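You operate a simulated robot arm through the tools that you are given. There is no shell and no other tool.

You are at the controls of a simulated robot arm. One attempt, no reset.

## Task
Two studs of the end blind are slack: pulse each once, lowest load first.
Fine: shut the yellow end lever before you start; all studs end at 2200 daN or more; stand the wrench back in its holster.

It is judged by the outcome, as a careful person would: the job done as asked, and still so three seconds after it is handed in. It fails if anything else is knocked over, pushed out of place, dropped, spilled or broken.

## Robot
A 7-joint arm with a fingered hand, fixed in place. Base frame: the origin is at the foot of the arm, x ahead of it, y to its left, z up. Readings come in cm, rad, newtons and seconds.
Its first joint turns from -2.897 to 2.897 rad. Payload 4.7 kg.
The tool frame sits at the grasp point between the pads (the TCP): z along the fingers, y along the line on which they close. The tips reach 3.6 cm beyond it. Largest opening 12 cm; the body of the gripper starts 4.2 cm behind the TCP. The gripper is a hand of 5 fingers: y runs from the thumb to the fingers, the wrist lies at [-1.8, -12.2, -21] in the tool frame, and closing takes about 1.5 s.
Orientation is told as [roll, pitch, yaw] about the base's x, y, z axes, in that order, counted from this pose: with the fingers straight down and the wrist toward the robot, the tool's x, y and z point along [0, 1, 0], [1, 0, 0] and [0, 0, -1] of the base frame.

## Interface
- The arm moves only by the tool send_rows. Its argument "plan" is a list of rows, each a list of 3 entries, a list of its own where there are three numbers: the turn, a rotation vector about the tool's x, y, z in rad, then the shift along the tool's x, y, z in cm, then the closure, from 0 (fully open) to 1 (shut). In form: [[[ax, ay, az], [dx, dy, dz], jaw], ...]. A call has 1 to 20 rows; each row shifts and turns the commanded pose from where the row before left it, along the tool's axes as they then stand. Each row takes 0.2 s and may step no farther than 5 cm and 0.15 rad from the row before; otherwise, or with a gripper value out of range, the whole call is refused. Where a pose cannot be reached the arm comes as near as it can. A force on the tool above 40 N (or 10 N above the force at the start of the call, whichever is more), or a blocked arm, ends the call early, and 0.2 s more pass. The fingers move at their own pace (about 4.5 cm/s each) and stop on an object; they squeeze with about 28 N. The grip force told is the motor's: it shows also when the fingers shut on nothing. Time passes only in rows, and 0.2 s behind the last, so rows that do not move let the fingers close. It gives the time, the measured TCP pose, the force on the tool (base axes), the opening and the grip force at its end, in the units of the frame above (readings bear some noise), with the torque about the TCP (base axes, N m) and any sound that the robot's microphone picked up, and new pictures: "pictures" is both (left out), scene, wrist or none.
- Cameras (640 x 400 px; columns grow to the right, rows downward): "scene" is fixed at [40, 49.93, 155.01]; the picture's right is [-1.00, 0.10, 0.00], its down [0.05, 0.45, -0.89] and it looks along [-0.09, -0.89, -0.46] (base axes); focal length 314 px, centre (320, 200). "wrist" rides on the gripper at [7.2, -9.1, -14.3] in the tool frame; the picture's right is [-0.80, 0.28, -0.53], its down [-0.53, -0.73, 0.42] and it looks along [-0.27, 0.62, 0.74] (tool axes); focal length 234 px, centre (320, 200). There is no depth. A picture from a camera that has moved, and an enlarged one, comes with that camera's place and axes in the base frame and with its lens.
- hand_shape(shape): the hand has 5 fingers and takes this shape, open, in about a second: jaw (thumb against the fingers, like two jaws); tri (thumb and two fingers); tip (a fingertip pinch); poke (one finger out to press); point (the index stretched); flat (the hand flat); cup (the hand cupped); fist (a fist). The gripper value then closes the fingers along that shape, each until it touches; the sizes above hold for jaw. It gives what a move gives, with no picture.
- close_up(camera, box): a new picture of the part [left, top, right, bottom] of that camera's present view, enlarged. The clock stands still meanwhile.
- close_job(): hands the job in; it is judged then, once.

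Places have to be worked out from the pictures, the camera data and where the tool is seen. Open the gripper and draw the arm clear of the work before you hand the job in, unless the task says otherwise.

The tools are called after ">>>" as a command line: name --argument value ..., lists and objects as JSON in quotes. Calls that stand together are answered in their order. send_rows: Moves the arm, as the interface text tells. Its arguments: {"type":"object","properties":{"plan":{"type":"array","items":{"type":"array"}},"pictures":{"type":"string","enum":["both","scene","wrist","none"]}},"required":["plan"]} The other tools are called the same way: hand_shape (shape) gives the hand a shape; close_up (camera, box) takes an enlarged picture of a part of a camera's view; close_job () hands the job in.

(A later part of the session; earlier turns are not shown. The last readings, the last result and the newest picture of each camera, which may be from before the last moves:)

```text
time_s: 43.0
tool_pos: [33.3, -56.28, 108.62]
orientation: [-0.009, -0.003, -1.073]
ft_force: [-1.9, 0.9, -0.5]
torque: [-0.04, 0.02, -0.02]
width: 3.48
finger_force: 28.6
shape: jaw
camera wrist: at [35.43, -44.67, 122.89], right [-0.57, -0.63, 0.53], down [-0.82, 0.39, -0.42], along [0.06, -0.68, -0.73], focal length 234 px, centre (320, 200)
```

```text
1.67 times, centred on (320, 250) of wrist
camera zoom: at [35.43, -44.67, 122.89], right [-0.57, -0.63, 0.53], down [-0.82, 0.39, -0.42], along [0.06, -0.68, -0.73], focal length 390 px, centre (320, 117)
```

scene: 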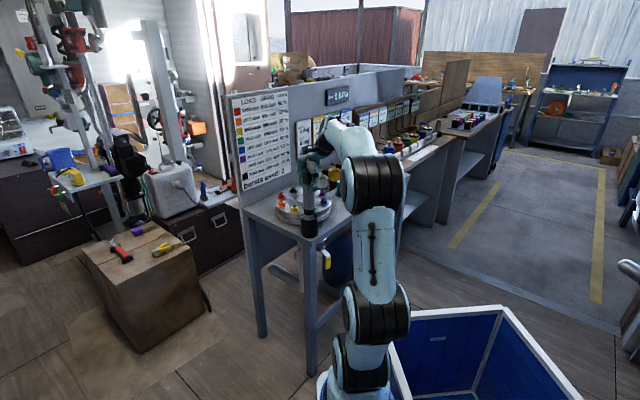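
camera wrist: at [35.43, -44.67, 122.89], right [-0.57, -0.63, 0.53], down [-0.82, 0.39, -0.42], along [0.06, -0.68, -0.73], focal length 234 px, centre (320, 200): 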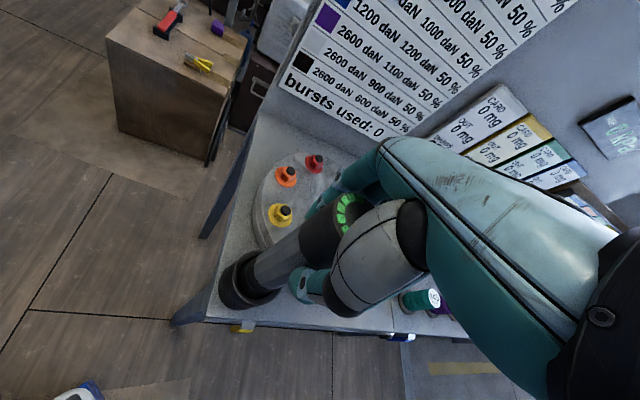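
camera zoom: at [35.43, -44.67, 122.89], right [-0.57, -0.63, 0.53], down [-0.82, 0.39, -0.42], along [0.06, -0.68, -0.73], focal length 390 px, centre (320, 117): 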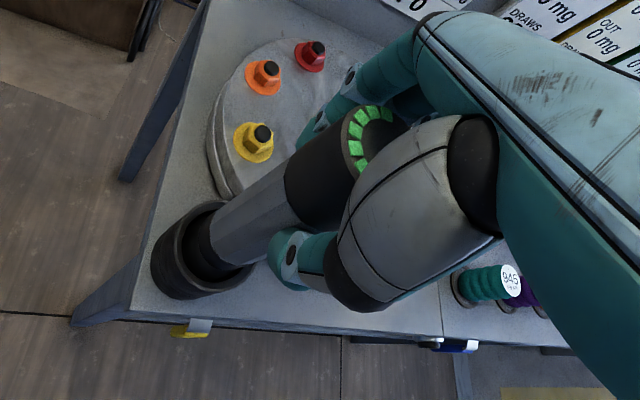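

The grip holds (28.6 N) with the wrench still upright. I'll lift 2 cm and check that it comes along straight.

>>> send_rows --plan '[[[0, 0, 0], [0, 0, -0.7], 1], [[0, 0, 0], [0, 0, -0.7], 1], [[0, 0, 0], [0, 0, -0.7], 1], [[0, 0, 0], [0, 0, 0], 1]]' --pictures "none"

>>> close_up --camera "scene" --box '[270, 140, 370, 250]'

>>> close_up --camera "wrist" --box '[180, 130, 420, 370]'

```text
time_s: 44.0
tool_pos: [33.48, -56.23, 110.59]
orientation: [-0.008, -0.002, -1.074]
ft_force: [-0.1, 0.8, -11.6]
torque: [0.0, 0.0, 0.04]
width: 3.4
finger_force: 28.1
shape: jaw
```

```text
3.64 times, centred on (320, 195) of scene
camera zoom: at [40.0, 49.93, 155.01], right [-1.0, 0.1, 0.0], down [0.05, 0.45, -0.89], along [-0.09, -0.89, -0.46], focal length 1143 px, centre (320, 218)
```

zoom: 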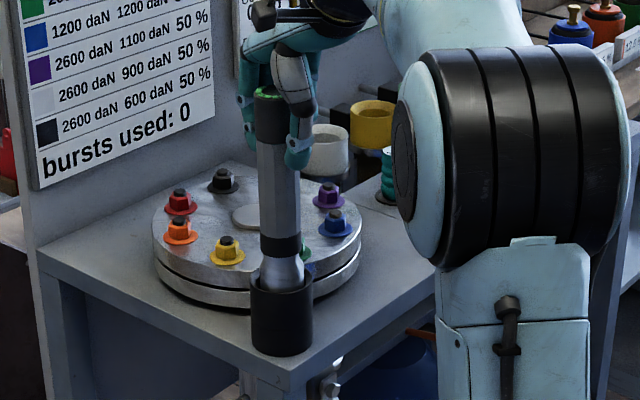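

```text
1.67 times, centred on (300, 250) of wrist
camera zoom: at [35.45, -44.69, 124.88], right [-0.57, -0.63, 0.53], down [-0.82, 0.39, -0.42], along [0.06, -0.68, -0.73], focal length 390 px, centre (353, 117)
```

zoom: 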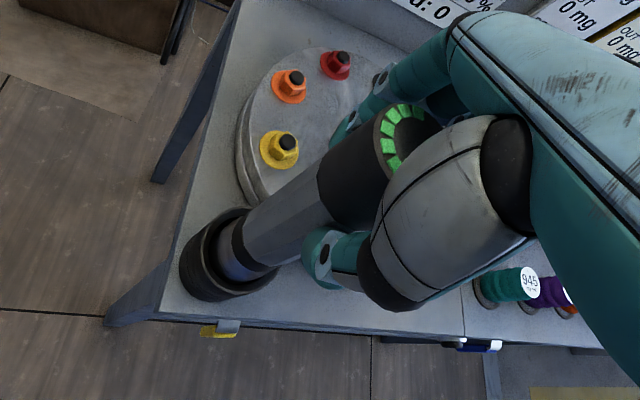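

The wrench comes up straight, weighing about 11.6 N. I'll lift it clear of the holster.

>>> send_rows --plan '[[[0, 0, 0], [0, 0, -1.3], 1], [[0, 0, 0], [0, 0, -1.4], 1], [[0, 0, 0], [0, 0, -1.4], 1], [[0, 0, 0], [0, 0, -1.4], 1], [[0, 0, 0], [0, 0, -1.4], 1], [[0, 0, 0], [0, 0, -1.2], 1], [[0, 0, 0], [0, 0, 0], 1]]'

>>> close_up --camera "scene" --box '[270, 120, 370, 250]'

>>> close_up --camera "wrist" --box '[180, 130, 420, 370]'

```text
time_s: 45.5
tool_pos: [33.49, -56.23, 118.8]
orientation: [-0.008, -0.002, -1.074]
ft_force: [-0.3, -0.2, -10.1]
torque: [0.01, 0.03, 0.0]
width: 3.38
finger_force: 27.8
shape: jaw
camera wrist: at [35.47, -44.72, 133.13], right [-0.57, -0.63, 0.53], down [-0.82, 0.39, -0.42], along [0.06, -0.68, -0.73], focal length 234 px, centre (320, 200)
```

scene: 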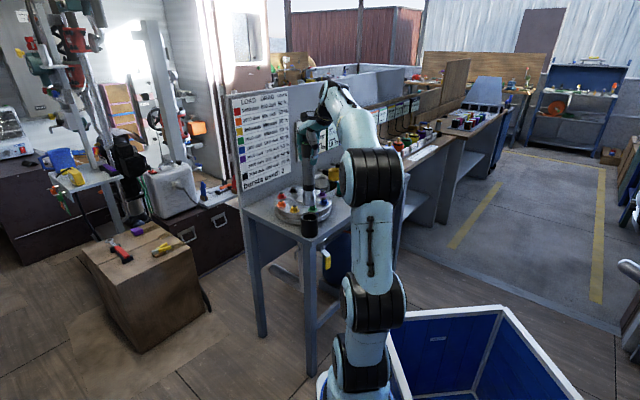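
wrist: 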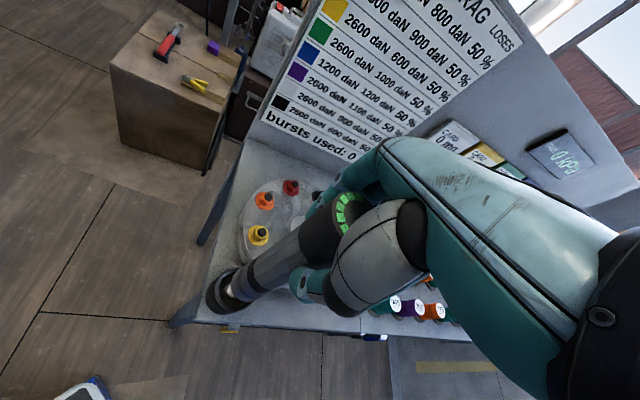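

```text
3.08 times, centred on (320, 185) of scene
camera zoom: at [40.0, 49.93, 155.01], right [-1.0, 0.1, 0.0], down [0.05, 0.45, -0.89], along [-0.09, -0.89, -0.46], focal length 967 px, centre (320, 246)
```

zoom: 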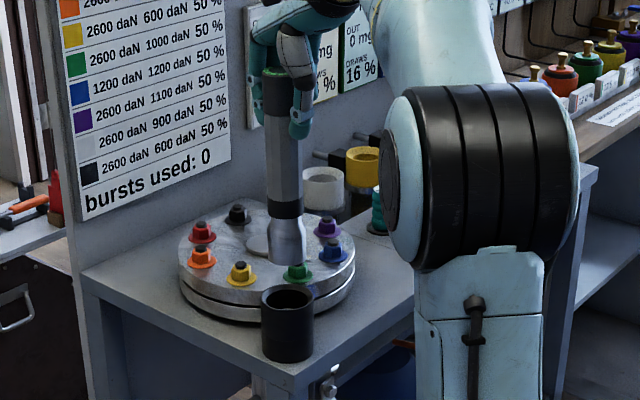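

```text
1.67 times, centred on (300, 250) of wrist
camera zoom: at [35.47, -44.72, 133.13], right [-0.57, -0.63, 0.53], down [-0.82, 0.39, -0.42], along [0.06, -0.68, -0.73], focal length 390 px, centre (353, 117)
```

zoom: 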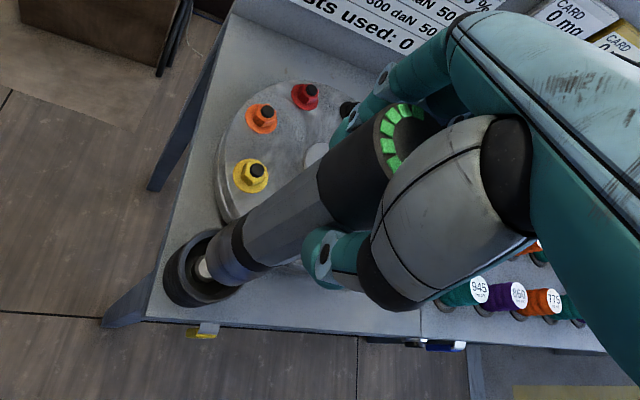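

The wrench is clear of its holster; I judge its lower end at about z 99 (about 19.6 cm below the TCP). I'll enlarge the views of the lower end to be sure.

>>> close_up --camera "wrist" --box '[190, 220, 310, 330]'

>>> close_up --camera "scene" --box '[290, 180, 340, 240]'

```text
3.64 times, centred on (250, 275) of wrist
camera zoom: at [35.47, -44.72, 133.13], right [-0.57, -0.63, 0.53], down [-0.82, 0.39, -0.42], along [0.06, -0.68, -0.73], focal length 852 px, centre (574, -73)
```

zoom: 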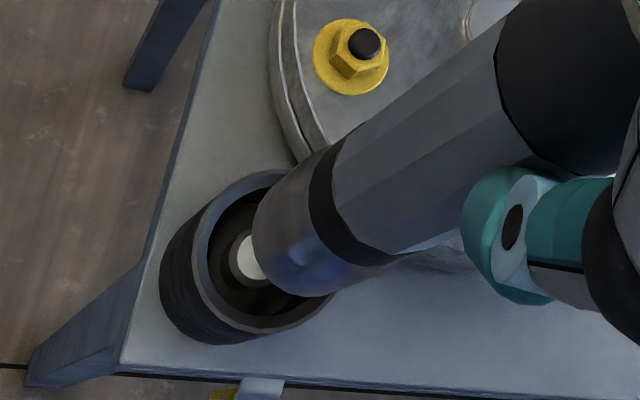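

```text
6.67 times, centred on (315, 210) of scene
camera zoom: at [40.0, 49.93, 155.01], right [-1.0, 0.1, 0.0], down [0.05, 0.45, -0.89], along [-0.09, -0.89, -0.46], focal length 2095 px, centre (353, 133)
```

zoom: 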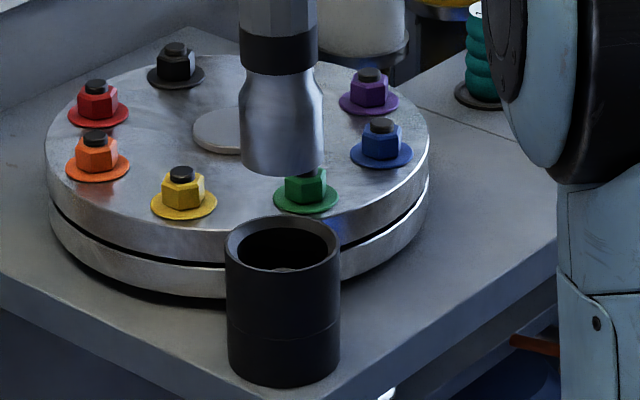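

The socket's lower end is at z≈99.0, i.e. 19.8 cm below the TCP, hanging straight. I'll carry it slowly over the flange to above the blue stud, keeping the socket about 4 cm above the stud tops.

>>> send_rows --plan '[[[0, 0, 0], [-0.8, 0.55, 0], 1], [[0, 0, 0], [-1.6, 1.07, 0.2], 1], [[0, 0, 0], [-2.0, 1.34, 0.3], 1], [[0, 0, 0], [-2.0, 1.34, 0.3], 1], [[0, 0, 0], [-2.0, 1.34, 0.3], 1], [[0, 0, 0], [-2.0, 1.34, 0.3], 1], [[0, 0, 0], [-1.6, 1.07, 0.2], 1], [[0, 0, 0], [-1.04, 0.69, 0.2], 1], [[0, 0, 0], [0, 0, 0], 1]]'

>>> close_up --camera "scene" --box '[290, 140, 380, 230]'

>>> close_up --camera "wrist" --box '[180, 190, 360, 340]'

```text
time_s: 47.5
tool_pos: [26.12, -70.28, 117.26]
orientation: [-0.009, -0.002, -1.074]
ft_force: [0.2, 0.1, -10.8]
torque: [0.02, 0.04, 0.01]
width: 3.37
finger_force: 28.0
shape: jaw
camera wrist: at [28.16, -58.7, 131.55], right [-0.57, -0.63, 0.53], down [-0.82, 0.39, -0.42], along [0.06, -0.68, -0.73], focal length 234 px, centre (320, 200)
```

scene: 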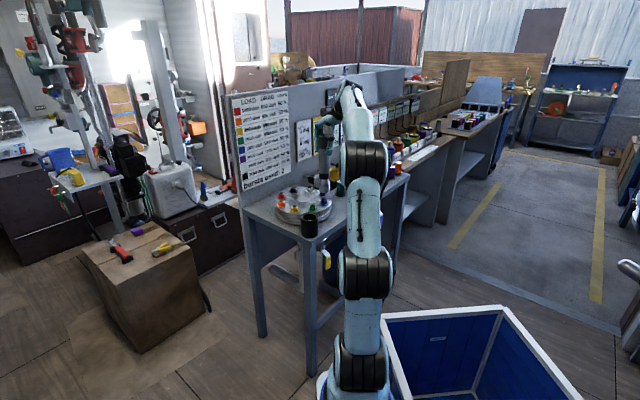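
wrist: 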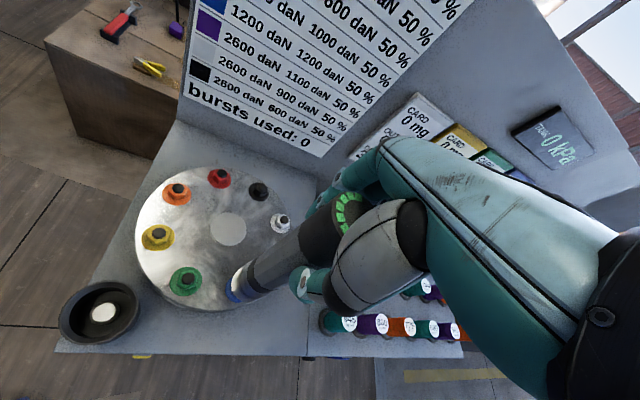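

```text
4.44 times, centred on (335, 185) of scene
camera zoom: at [40.0, 49.93, 155.01], right [-1.0, 0.1, 0.0], down [0.05, 0.45, -0.89], along [-0.09, -0.89, -0.46], focal length 1396 px, centre (253, 267)
```

zoom: 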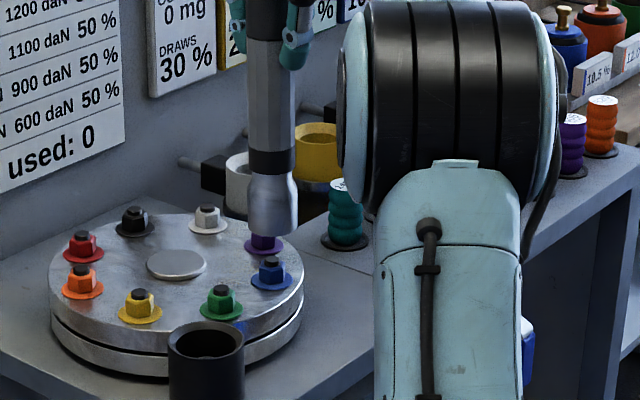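

```text
2.67 times, centred on (270, 265) of wrist
camera zoom: at [28.16, -58.7, 131.55], right [-0.57, -0.63, 0.53], down [-0.82, 0.39, -0.42], along [0.06, -0.68, -0.73], focal length 624 px, centre (453, 27)
```

zoom: 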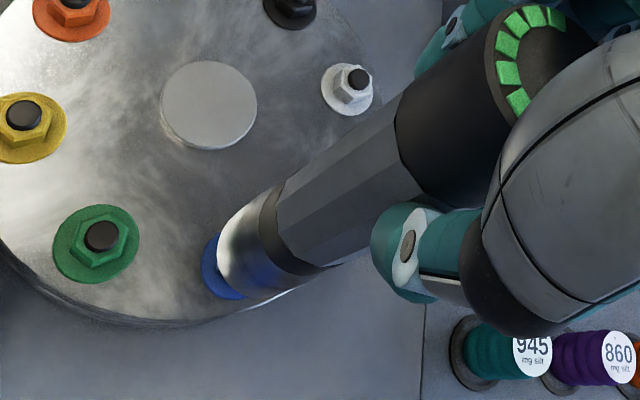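

The wrench hangs over the blue stud, aligned to within about 3 mm by both cameras. I'll lower it to just above the stud tip and check again at closer range.

>>> send_rows --plan '[[[0, 0, 0], [0.04, 0.05, 0.8], 1], [[0, 0, 0], [0.04, 0.05, 0.8], 1], [[0, 0, 0], [0, 0, 0.6], 1], [[0, 0, 0], [0, 0, 0], 1]]' --pictures "none"

>>> close_up --camera "scene" --box '[315, 160, 365, 210]'

>>> close_up --camera "wrist" --box '[200, 230, 300, 310]'

```text
time_s: 48.5
tool_pos: [26.13, -70.27, 115.17]
orientation: [-0.009, -0.004, -1.074]
ft_force: [-1.1, 0.0, -11.5]
torque: [0.0, 0.04, -0.05]
width: 3.39
finger_force: 28.2
shape: jaw
```

```text
8.00 times, centred on (340, 185) of scene
camera zoom: at [40.0, 49.93, 155.01], right [-1.0, 0.1, 0.0], down [0.05, 0.45, -0.89], along [-0.09, -0.89, -0.46], focal length 2514 px, centre (160, 320)
```

zoom: 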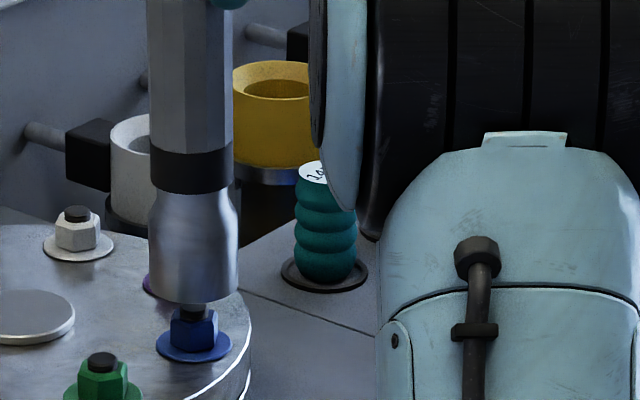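

```text
5.00 times, centred on (250, 270) of wrist
camera zoom: at [28.28, -58.73, 129.31], right [-0.57, -0.63, 0.53], down [-0.82, 0.39, -0.42], along [0.06, -0.68, -0.73], focal length 1171 px, centre (670, -150)
```

zoom: 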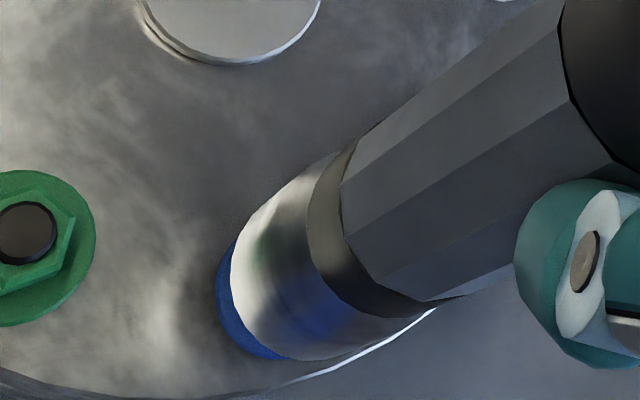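

From both views the socket is centred in x and about 2 mm too near the camera in y, with its lower lip about 1.4 cm above the stud tip. I'll shift that 2 mm and lower gently in small steps.

>>> send_rows --plan '[[[0, 0, 0], [-0.11, 0.21, 0.3], 1], [[0, 0, 0], [0, 0, 0.4], 1], [[0, 0, 0], [0, 0, 0.4], 1], [[0, 0, 0], [0, 0, 0.4], 1], [[0, 0, 0], [0, 0, 0.3], 1], [[0, 0, 0], [0, 0, 0], 1]]' --pictures "none"

>>> close_up --camera "scene" --box '[315, 160, 365, 210]'

>>> close_up --camera "wrist" --box '[200, 230, 300, 310]'

```text
time_s: 50.0
tool_pos: [26.13, -70.36, 113.19]
orientation: [-0.009, -0.002, -1.072]
ft_force: [0.0, 0.2, -10.7]
torque: [0.02, 0.02, 0.01]
width: 3.36
finger_force: 28.2
shape: jaw
```

```text
8.00 times, centred on (340, 185) of scene
camera zoom: at [40.0, 49.93, 155.01], right [-1.0, 0.1, 0.0], down [0.05, 0.45, -0.89], along [-0.09, -0.89, -0.46], focal length 2514 px, centre (160, 320)
```

zoom: 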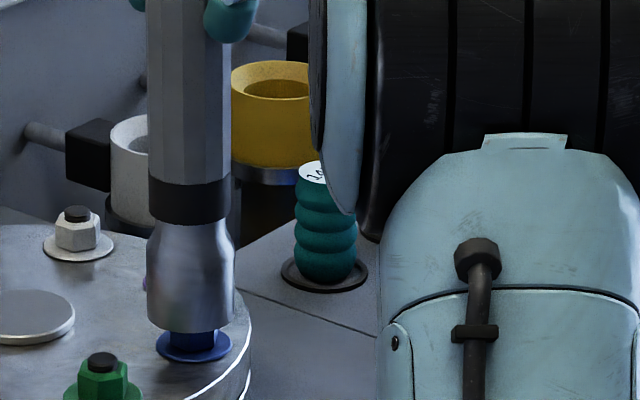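

```text
5.00 times, centred on (250, 270) of wrist
camera zoom: at [28.26, -58.97, 127.46], right [-0.57, -0.63, 0.53], down [-0.82, 0.39, -0.42], along [0.06, -0.68, -0.73], focal length 1171 px, centre (670, -150)
```

zoom: 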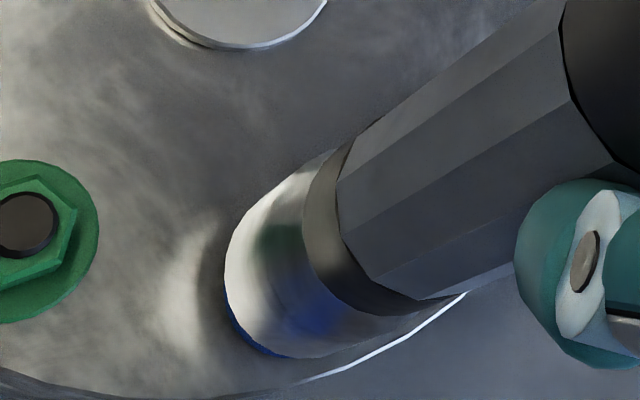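

The socket is over the stud with no contact yet; it sits about 2 mm too far in +x. I'll correct that and continue lowering in small steps, watching the force.

>>> send_rows --plan '[[[0, 0, 0], [-0.22, 0, 0], 1], [[0, 0, 0], [0, 0, 0.3], 1], [[0, 0, 0], [0, 0, 0.3], 1], [[0, 0, 0], [0, 0, 0], 1]]' --pictures "none"

>>> close_up --camera "scene" --box '[315, 160, 365, 210]'

>>> close_up --camera "wrist" --box '[200, 230, 300, 310]'

```text
time_s: 51.0
tool_pos: [26.03, -70.61, 112.64]
orientation: [-0.01, -0.003, -1.074]
ft_force: [0.1, -0.1, -11.8]
torque: [0.0, 0.0, -0.03]
width: 3.39
finger_force: 27.9
shape: jaw
```

```text
8.00 times, centred on (340, 185) of scene
camera zoom: at [40.0, 49.93, 155.01], right [-1.0, 0.1, 0.0], down [0.05, 0.45, -0.89], along [-0.09, -0.89, -0.46], focal length 2514 px, centre (160, 320)
```

zoom: 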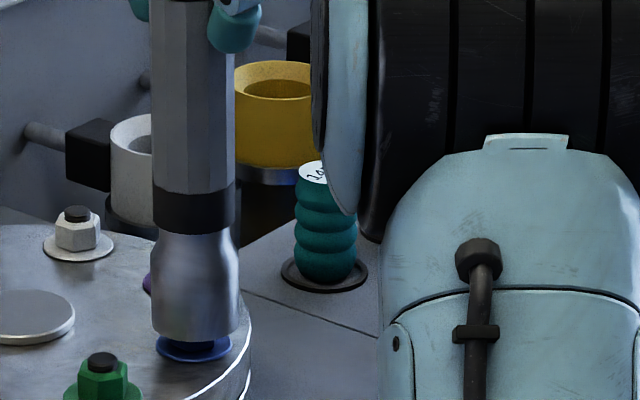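

```text
5.00 times, centred on (250, 270) of wrist
camera zoom: at [28.08, -59.02, 126.88], right [-0.57, -0.63, 0.53], down [-0.82, 0.39, -0.42], along [0.06, -0.68, -0.73], focal length 1171 px, centre (670, -150)
```

zoom: 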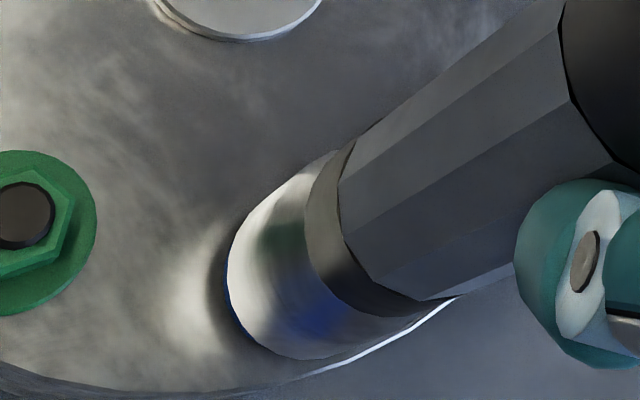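

Aligned within about a millimetre in both views, socket lip about 1.2 cm above the washer and no contact yet. I'll lower 0.8 cm more and read the force.

>>> send_rows --plan '[[[0, 0, 0], [0, 0, 0.3], 1], [[0, 0, 0], [0, 0, 0.3], 1], [[0, 0, 0], [0, 0, 0.2], 1], [[0, 0, 0], [0, 0, 0], 1]]' --pictures "none"

>>> close_up --camera "scene" --box '[305, 150, 365, 210]'

```text
time_s: 52.0
tool_pos: [26.04, -70.58, 111.73]
orientation: [-0.008, -0.002, -1.073]
ft_force: [0.8, 0.2, -10.1]
torque: [0.04, 0.03, -0.02]
width: 3.39
finger_force: 28.2
shape: jaw
```

```text
6.67 times, centred on (335, 180) of scene
camera zoom: at [40.0, 49.93, 155.01], right [-1.0, 0.1, 0.0], down [0.05, 0.45, -0.89], along [-0.09, -0.89, -0.46], focal length 2095 px, centre (220, 333)
```

zoom: 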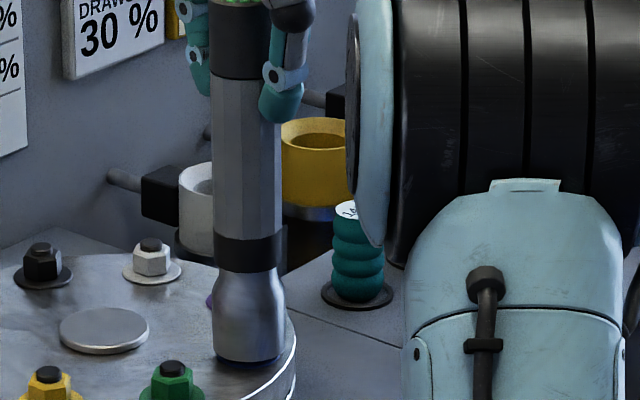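

The socket has gone down over the nut freely. I'll continue very gently to find the seat.

>>> send_rows --plan '[[[0, 0, 0], [0, 0, 0.2], 1], [[0, 0, 0], [0, 0, 0.2], 1], [[0, 0, 0], [0, 0, 0], 1]]' --pictures "none"

>>> close_up --camera "scene" --box '[225, 80, 305, 195]'

```text
time_s: 52.8
tool_pos: [26.03, -70.58, 111.35]
orientation: [-0.007, -0.001, -1.073]
ft_force: [1.0, -0.1, -10.3]
torque: [0.02, 0.05, -0.02]
width: 3.4
finger_force: 28.6
shape: jaw
```

```text
3.48 times, centred on (265, 138) of scene
camera zoom: at [40.0, 49.93, 155.01], right [-1.0, 0.1, 0.0], down [0.05, 0.45, -0.89], along [-0.09, -0.89, -0.46], focal length 1093 px, centre (511, 417)
```

zoom: 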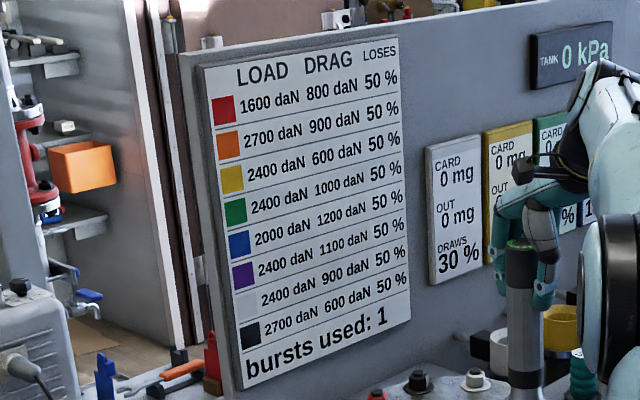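

The board now shows "bursts used: 1" and blue has gone from 1200 to 2000 daN, so the burst has already fired on seating. I'll lift straight off at once so that it can't fire again, then read the board closely.

>>> send_rows --plan '[[[0, 0, 0], [0, 0, -0.8], 1], [[0, 0, 0], [0, 0, -1.2], 1], [[0, 0, 0], [0, 0, -1.2], 1], [[0, 0, 0], [0, 0, -1.2], 1], [[0, 0, 0], [0, 0, -1.2], 1], [[0, 0, 0], [0, 0, 0], 1]]'

>>> close_up --camera "scene" --box '[228, 85, 298, 140]'

>>> close_up --camera "scene" --box '[228, 130, 298, 192]'

>>> close_up --camera "wrist" --box '[180, 150, 400, 330]'

```text
time_s: 54.1
tool_pos: [26.09, -70.62, 117.01]
orientation: [-0.008, -0.003, -1.073]
ft_force: [0.1, -0.3, -10.2]
torque: [0.0, 0.05, 0.0]
width: 3.37
finger_force: 28.1
shape: jaw
camera wrist: at [28.18, -59.11, 131.26], right [-0.57, -0.63, 0.53], down [-0.82, 0.39, -0.42], along [0.06, -0.68, -0.73], focal length 234 px, centre (320, 200)
```

scene: 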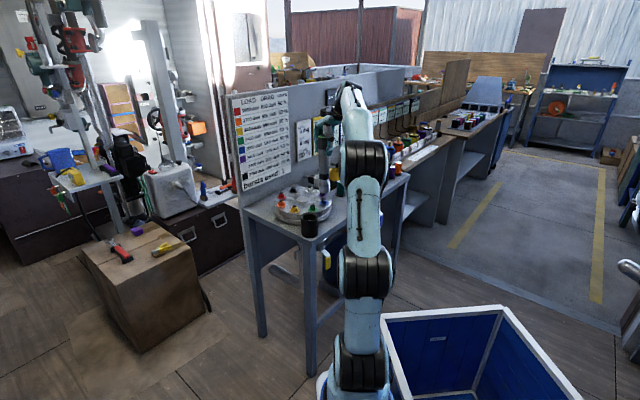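
wrist: 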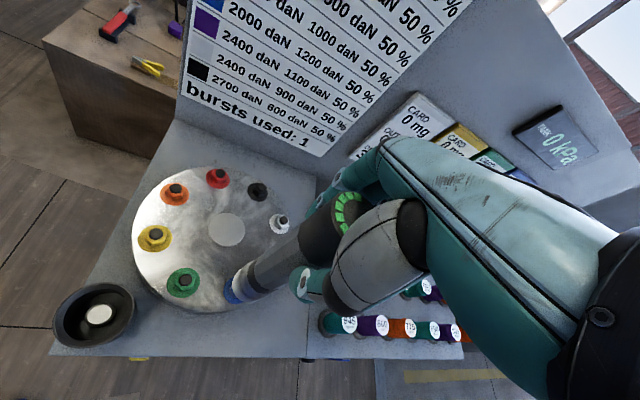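

```text
7.27 times, centred on (263, 112) of scene
camera zoom: at [40.0, 49.93, 155.01], right [-1.0, 0.1, 0.0], down [0.05, 0.45, -0.89], along [-0.09, -0.89, -0.46], focal length 2285 px, centre (734, 836)
```

zoom: 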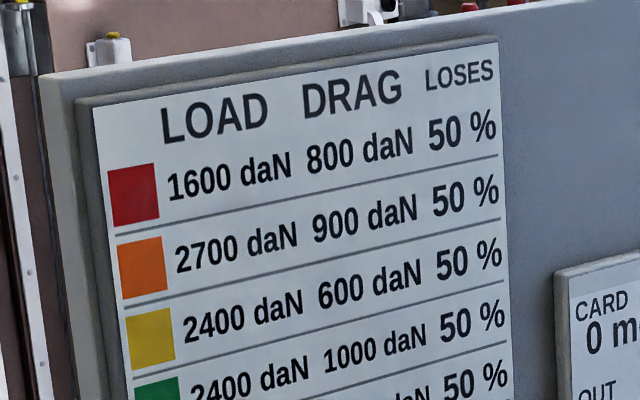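

```text
6.45 times, centred on (263, 161) of scene
camera zoom: at [40.0, 49.93, 155.01], right [-1.0, 0.1, 0.0], down [0.05, 0.45, -0.89], along [-0.09, -0.89, -0.46], focal length 2027 px, centre (688, 452)
```

zoom: 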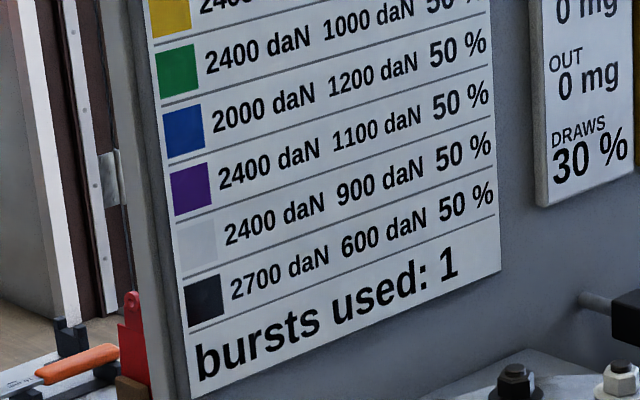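

```text
2.22 times, centred on (290, 240) of wrist
camera zoom: at [28.18, -59.11, 131.26], right [-0.57, -0.63, 0.53], down [-0.82, 0.39, -0.42], along [0.06, -0.68, -0.73], focal length 520 px, centre (387, 111)
```

zoom: 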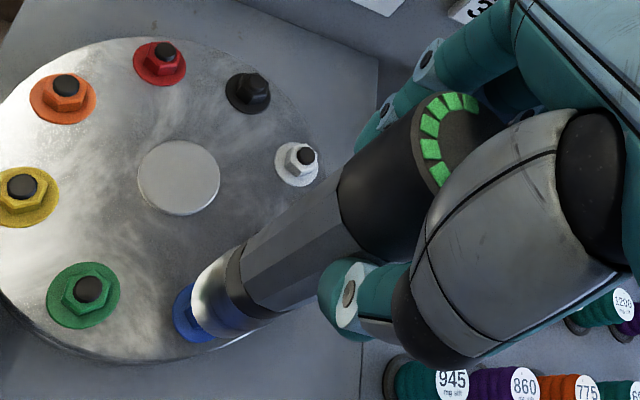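

Board after burst 1: red 1600, orange 2700, yellow 2400, green 2400, blue 2000, purple 2400, white 2400, black 2700 – opposite studs rise, near ones drop, so the burst on red should bring blue to about 2200 as well. I'll carry the wrench half-way toward red first, to be sure the reach holds.

>>> send_rows --plan '[[[0, 0, 0], [0.626, 0.778, 0], 1], [[0, 0, 0], [1.501, 1.868, 0.1], 1], [[0, 0, 0], [1.877, 2.335, 0.1], 1], [[0, 0, 0], [1.5, 1.866, 0.1], 1], [[0, 0, 0], [0.75, 0.933, 0.1], 1], [[0, 0, 0], [0, 0, 0], 1]]'

```text
time_s: 55.5
tool_pos: [35.4, -74.61, 116.65]
orientation: [-0.009, -0.003, -1.074]
ft_force: [-0.5, 0.4, -10.4]
torque: [0.02, 0.06, 0.02]
width: 3.38
finger_force: 28.0
shape: jaw
camera wrist: at [37.39, -63.03, 130.84], right [-0.57, -0.63, 0.53], down [-0.82, 0.39, -0.42], along [0.06, -0.68, -0.73], focal length 234 px, centre (320, 200)
```

scene: 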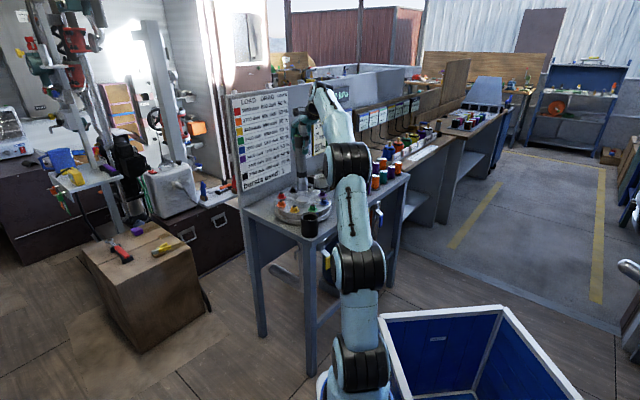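
wrist: 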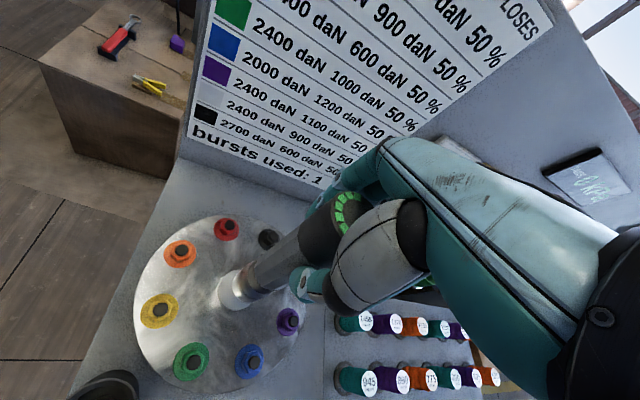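

Reach is fine so far and the wrench hangs steady. On to above the red stud.

>>> send_rows --plan '[[[0, 0, 0], [0.634, 0.773, 0], 1], [[0, 0, 0], [1.395, 1.701, 0.1], 1], [[0, 0, 0], [1.521, 1.855, 0.1], 1], [[0, 0, 0], [1.521, 1.855, 0.1], 1], [[0, 0, 0], [1.11, 1.353, 0], 1], [[0, 0, 0], [0, 0, 0], 1]]'

>>> close_up --camera "scene" --box '[265, 150, 335, 220]'

>>> close_up --camera "wrist" --box '[180, 210, 320, 330]'

```text
time_s: 57.0
tool_pos: [44.32, -78.17, 116.09]
orientation: [-0.009, -0.002, -1.072]
ft_force: [-0.2, 0.1, -11.6]
torque: [-0.02, 0.08, 0.02]
width: 3.37
finger_force: 28.0
shape: jaw
camera wrist: at [46.39, -66.55, 130.36], right [-0.57, -0.63, 0.53], down [-0.82, 0.39, -0.42], along [0.06, -0.68, -0.73], focal length 234 px, centre (320, 200)
```

scene: 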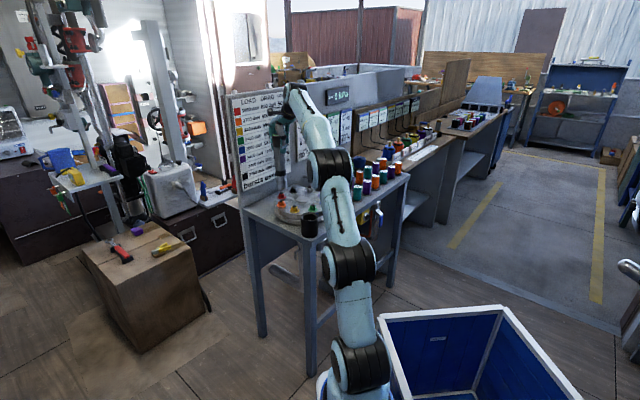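
wrist: 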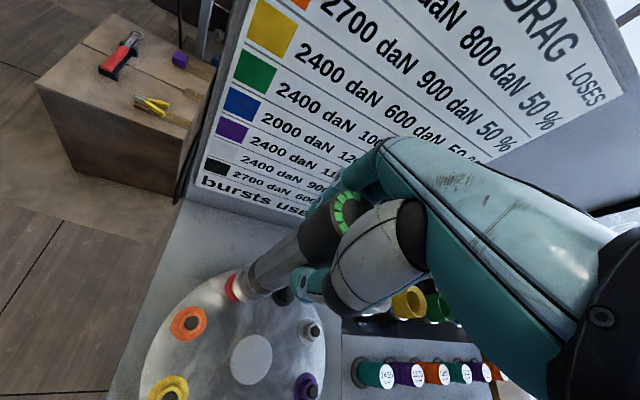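

```text
5.71 times, centred on (300, 185) of scene
camera zoom: at [40.0, 49.93, 155.01], right [-1.0, 0.1, 0.0], down [0.05, 0.45, -0.89], along [-0.09, -0.89, -0.46], focal length 1796 px, centre (434, 286)
```

zoom: 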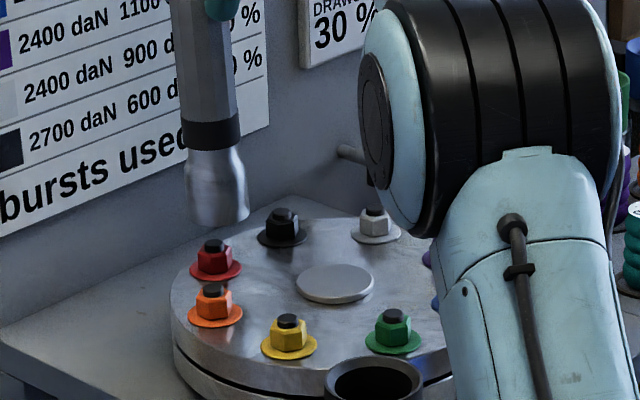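

```text
3.33 times, centred on (250, 270) of wrist
camera zoom: at [46.39, -66.55, 130.36], right [-0.57, -0.63, 0.53], down [-0.82, 0.39, -0.42], along [0.06, -0.68, -0.73], focal length 781 px, centre (553, -33)
```

zoom: 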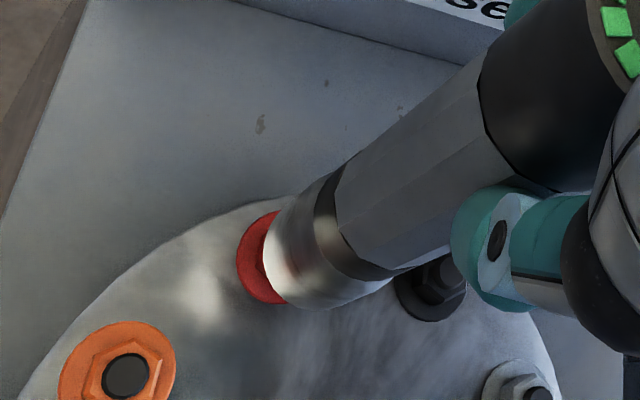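

Over red the socket is about 4 mm short in x by both cameras (y is right). I'll correct that and lower to just above the stud tip, then check again.

>>> send_rows --plan '[[[0, 0, 0], [0.21, 0.07, 0], 1], [[0, 0, 0], [0.21, 0.07, 0.4], 1], [[0, 0, 0], [0, 0, 0.5], 1], [[0, 0, 0], [0, 0, 0.3], 1], [[0, 0, 0], [0, 0, 0], 1]]' --pictures "none"

>>> close_up --camera "scene" --box '[268, 165, 318, 210]'

>>> close_up --camera "wrist" --box '[200, 230, 300, 310]'

```text
time_s: 58.1
tool_pos: [44.68, -77.85, 114.96]
orientation: [-0.009, -0.002, -1.073]
ft_force: [-0.5, -0.5, -10.0]
torque: [-0.04, 0.02, 0.01]
width: 3.38
finger_force: 27.8
shape: jaw
```

```text
8.89 times, centred on (293, 188) of scene
camera zoom: at [40.0, 49.93, 155.01], right [-1.0, 0.1, 0.0], down [0.05, 0.45, -0.89], along [-0.09, -0.89, -0.46], focal length 2793 px, centre (560, 311)
```

zoom: 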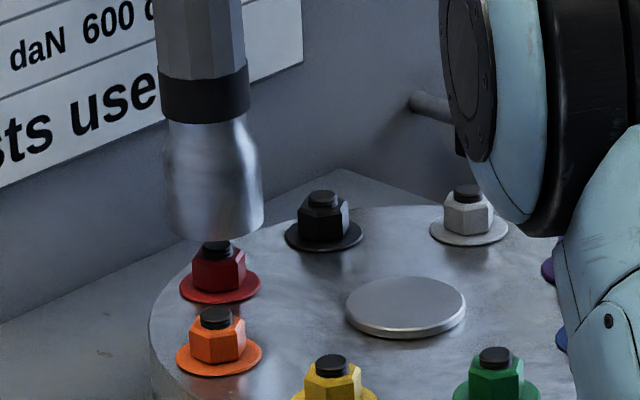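

```text
5.00 times, centred on (250, 270) of wrist
camera zoom: at [46.75, -66.43, 129.22], right [-0.57, -0.63, 0.53], down [-0.82, 0.39, -0.42], along [0.06, -0.68, -0.73], focal length 1171 px, centre (670, -150)
```

zoom: 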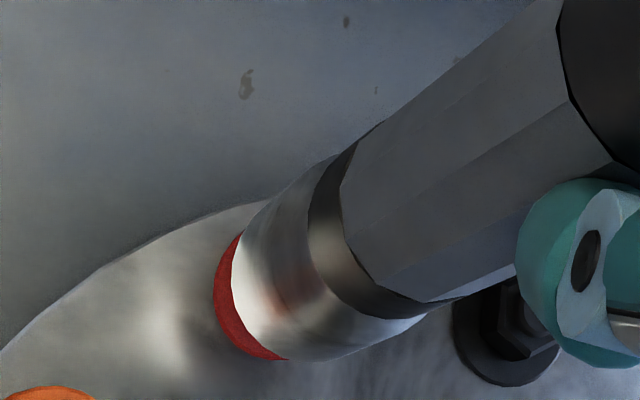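

x is now spot on; y needs about 2–3 mm more (same as it did at blue). I'll apply that and lower over the stud in small steps.

>>> send_rows --plan '[[[0, 0, 0], [-0.134, 0.246, 0], 1], [[0, 0, 0], [0, 0, 0.4], 1], [[0, 0, 0], [0, 0, 0.4], 1], [[0, 0, 0], [0, 0, 0.4], 1], [[0, 0, 0], [0, 0, 0], 1]]' --pictures "none"

>>> close_up --camera "scene" --box '[268, 165, 318, 210]'

>>> close_up --camera "wrist" --box '[200, 230, 300, 310]'

>>> close_up --camera "scene" --box '[225, 80, 305, 195]'

```text
time_s: 59.4
tool_pos: [44.6, -78.3, 113.78]
orientation: [-0.009, -0.002, -1.074]
ft_force: [-0.1, -0.6, -11.3]
torque: [0.01, 0.01, 0.03]
width: 3.38
finger_force: 28.0
shape: jaw
```

```text
8.89 times, centred on (293, 188) of scene
camera zoom: at [40.0, 49.93, 155.01], right [-1.0, 0.1, 0.0], down [0.05, 0.45, -0.89], along [-0.09, -0.89, -0.46], focal length 2793 px, centre (560, 311)
```

zoom: 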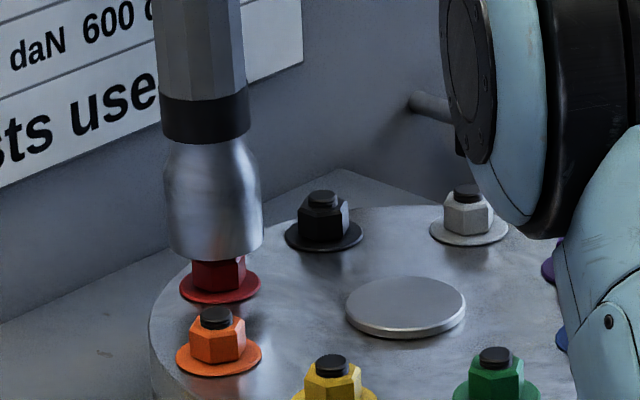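

```text
5.00 times, centred on (250, 270) of wrist
camera zoom: at [46.78, -66.77, 128.02], right [-0.57, -0.63, 0.53], down [-0.82, 0.39, -0.42], along [0.06, -0.68, -0.73], focal length 1171 px, centre (670, -150)
```

zoom: 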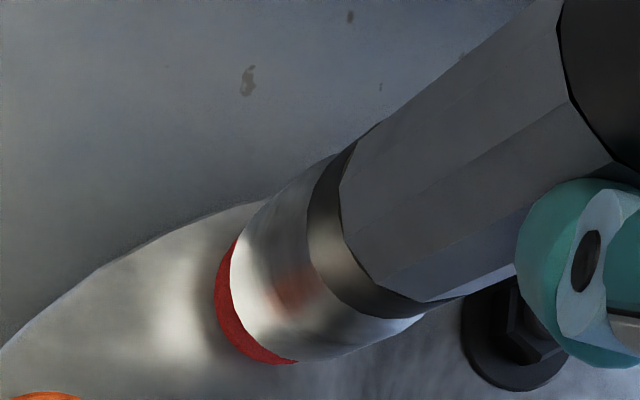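

```text
3.48 times, centred on (265, 138) of scene
camera zoom: at [40.0, 49.93, 155.01], right [-1.0, 0.1, 0.0], down [0.05, 0.45, -0.89], along [-0.09, -0.89, -0.46], focal length 1093 px, centre (511, 417)
```

zoom: 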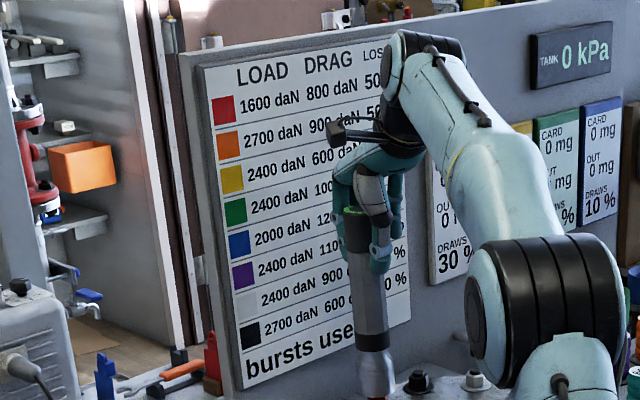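

The socket is starting over the stud; it is about 1–2 mm off in x and y. I'll trim that and keep lowering.

>>> send_rows --plan '[[[0, 0, 0], [-0.06, -0.16, 0], 1], [[0, 0, 0], [0, 0, 0.3], 1], [[0, 0, 0], [0, 0, 0.3], 1], [[0, 0, 0], [0, 0, 0.3], 1], [[0, 0, 0], [0, 0, 0], 1]]' --pictures "none"

>>> close_up --camera "scene" --box '[268, 165, 318, 210]'

>>> close_up --camera "wrist" --box '[200, 230, 300, 310]'

>>> close_up --camera "scene" --box '[228, 85, 298, 140]'

```text
time_s: 60.5
tool_pos: [44.64, -78.19, 112.88]
orientation: [-0.009, -0.001, -1.075]
ft_force: [-0.4, -0.3, -10.2]
torque: [0.05, 0.03, 0.01]
width: 3.4
finger_force: 28.1
shape: jaw
```

```text
8.89 times, centred on (293, 188) of scene
camera zoom: at [40.0, 49.93, 155.01], right [-1.0, 0.1, 0.0], down [0.05, 0.45, -0.89], along [-0.09, -0.89, -0.46], focal length 2793 px, centre (560, 311)
```

zoom: 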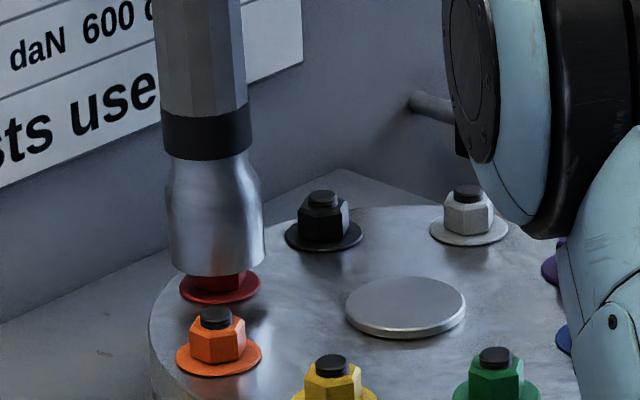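

```text
5.00 times, centred on (250, 270) of wrist
camera zoom: at [46.74, -66.67, 127.19], right [-0.57, -0.63, 0.53], down [-0.82, 0.39, -0.42], along [0.06, -0.68, -0.73], focal length 1171 px, centre (670, -150)
```

zoom: 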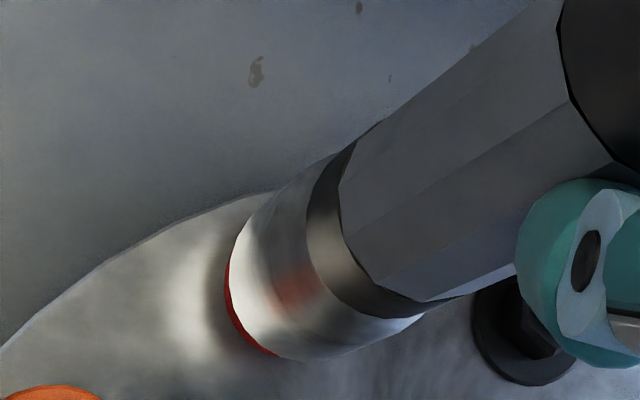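

```text
7.27 times, centred on (263, 112) of scene
camera zoom: at [40.0, 49.93, 155.01], right [-1.0, 0.1, 0.0], down [0.05, 0.45, -0.89], along [-0.09, -0.89, -0.46], focal length 2285 px, centre (734, 836)
```

zoom: 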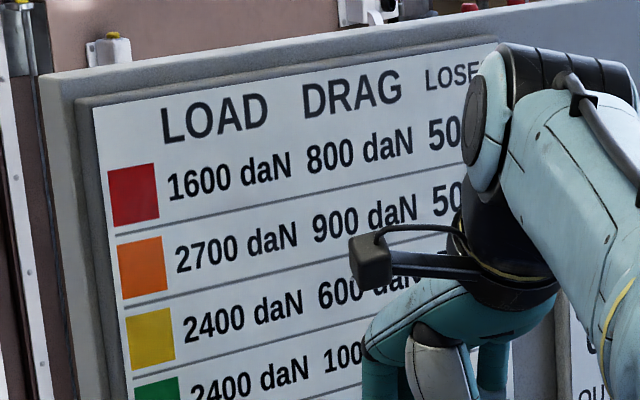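

Aligned within 1 mm now. I'll lower on, checking the board as the socket comes onto the nut.

>>> send_rows --plan '[[[0, 0, 0], [-0.07, -0.03, 0.2], 1], [[0, 0, 0], [0, 0, 0.3], 1], [[0, 0, 0], [0, 0, 0.3], 1], [[0, 0, 0], [0, 0, 0], 1]]' --pictures "none"

>>> close_up --camera "scene" --box '[228, 85, 308, 200]'

```text
time_s: 61.5
tool_pos: [44.42, -78.2, 112.03]
orientation: [-0.008, -0.001, -1.073]
ft_force: [0.8, -0.2, -11.1]
torque: [0.02, 0.03, 0.0]
width: 3.36
finger_force: 28.1
shape: jaw
```

```text
3.48 times, centred on (268, 142) of scene
camera zoom: at [40.0, 49.93, 155.01], right [-1.0, 0.1, 0.0], down [0.05, 0.45, -0.89], along [-0.09, -0.89, -0.46], focal length 1093 px, centre (501, 400)
```

zoom: 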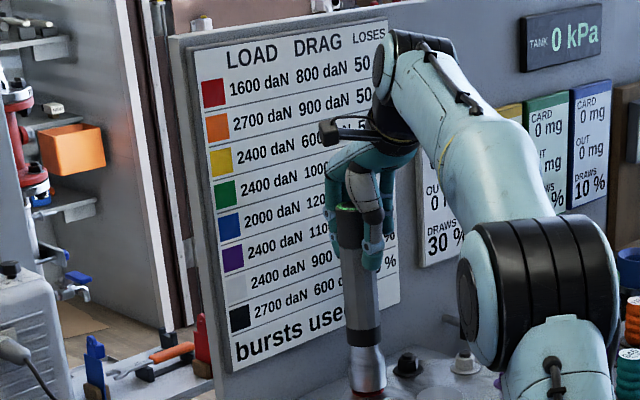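

Not fired yet and no contact force. A further 0.35 cm down, then check again.

>>> send_rows --plan '[[[0, 0, 0], [0, 0, 0.2], 1], [[0, 0, 0], [0, 0, 0.15], 1], [[0, 0, 0], [0, 0, 0], 1]]' --pictures "none"

>>> close_up --camera "scene" --box '[228, 85, 308, 200]'

>>> close_up --camera "wrist" --box '[200, 230, 300, 310]'

```text
time_s: 62.4
tool_pos: [44.57, -78.16, 111.56]
orientation: [-0.009, -0.002, -1.073]
ft_force: [-0.9, 0.0, -10.3]
torque: [0.03, 0.01, 0.01]
width: 3.36
finger_force: 27.6
shape: jaw
```

```text
3.48 times, centred on (268, 142) of scene
camera zoom: at [40.0, 49.93, 155.01], right [-1.0, 0.1, 0.0], down [0.05, 0.45, -0.89], along [-0.09, -0.89, -0.46], focal length 1093 px, centre (501, 400)
```

zoom: 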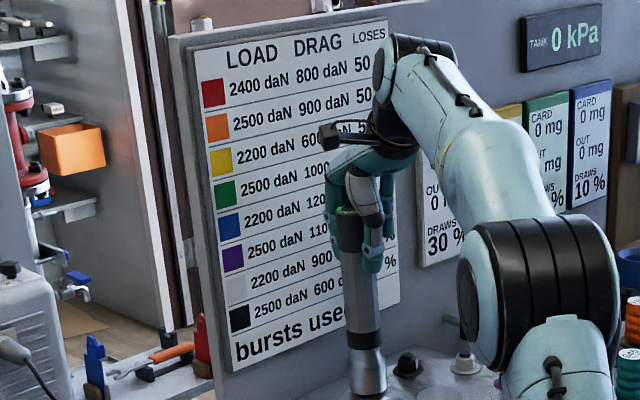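

```text
5.00 times, centred on (250, 270) of wrist
camera zoom: at [46.57, -66.7, 125.94], right [-0.57, -0.63, 0.53], down [-0.82, 0.39, -0.42], along [0.06, -0.68, -0.73], focal length 1171 px, centre (670, -150)
```

zoom: 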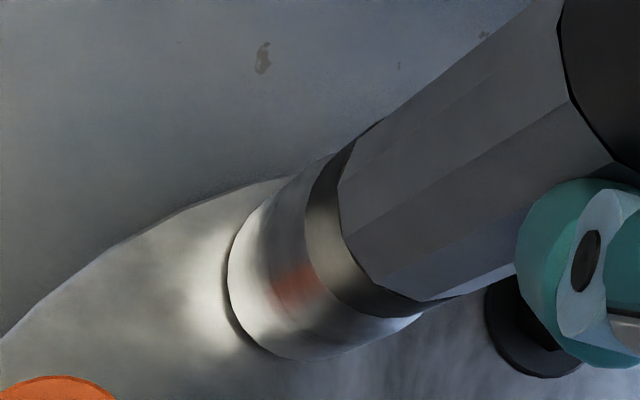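

Burst 2 has fired: red 2400, orange 2500, yellow 2200, green 2500, blue 2200, purple 2500, white 2200, black 2500 – all at 2200 or more. I'll lift straight off red right away.

>>> send_rows --plan '[[[0, 0, 0], [0, 0, -0.8], 1], [[0, 0, 0], [0, 0, -1.2], 1], [[0, 0, 0], [0, 0, -1.2], 1], [[0, 0, 0], [0, 0, -1.2], 1], [[0, 0, 0], [0, 0, 0], 1]]'

>>> close_up --camera "scene" --box '[265, 160, 335, 220]'

```text
time_s: 63.5
tool_pos: [44.39, -78.28, 116.06]
orientation: [-0.009, -0.001, -1.074]
ft_force: [0.8, 0.4, -10.4]
torque: [0.0, 0.04, 0.02]
width: 3.38
finger_force: 27.7
shape: jaw
camera wrist: at [46.53, -66.76, 130.44], right [-0.57, -0.63, 0.53], down [-0.82, 0.39, -0.42], along [0.06, -0.68, -0.73], focal length 234 px, centre (320, 200)
```

scene: 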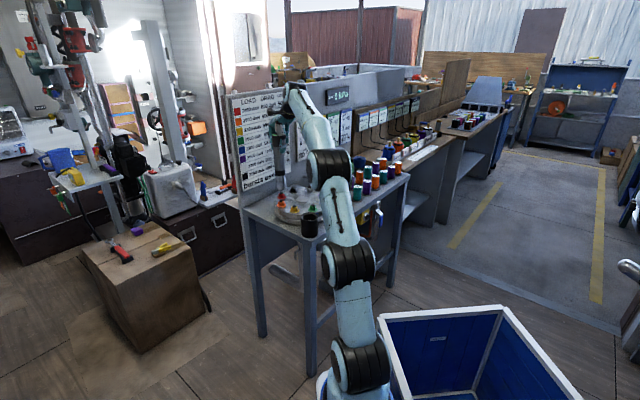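
wrist: 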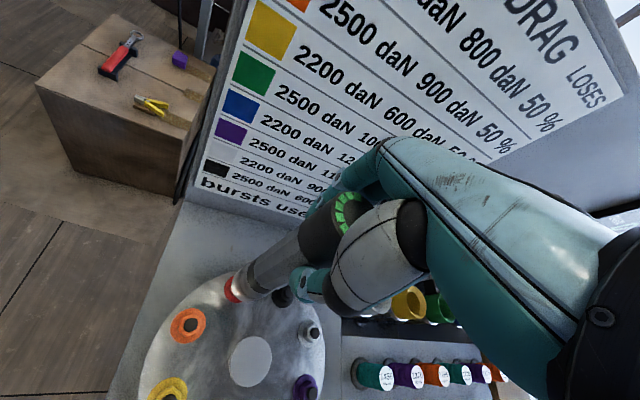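

```text
6.67 times, centred on (300, 190) of scene
camera zoom: at [40.0, 49.93, 155.01], right [-1.0, 0.1, 0.0], down [0.05, 0.45, -0.89], along [-0.09, -0.89, -0.46], focal length 2095 px, centre (453, 267)
```

zoom: 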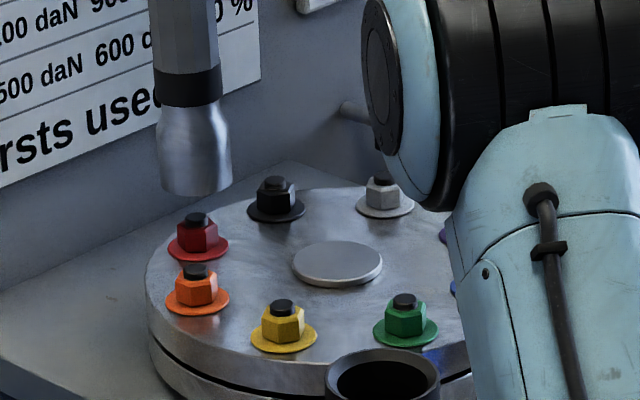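

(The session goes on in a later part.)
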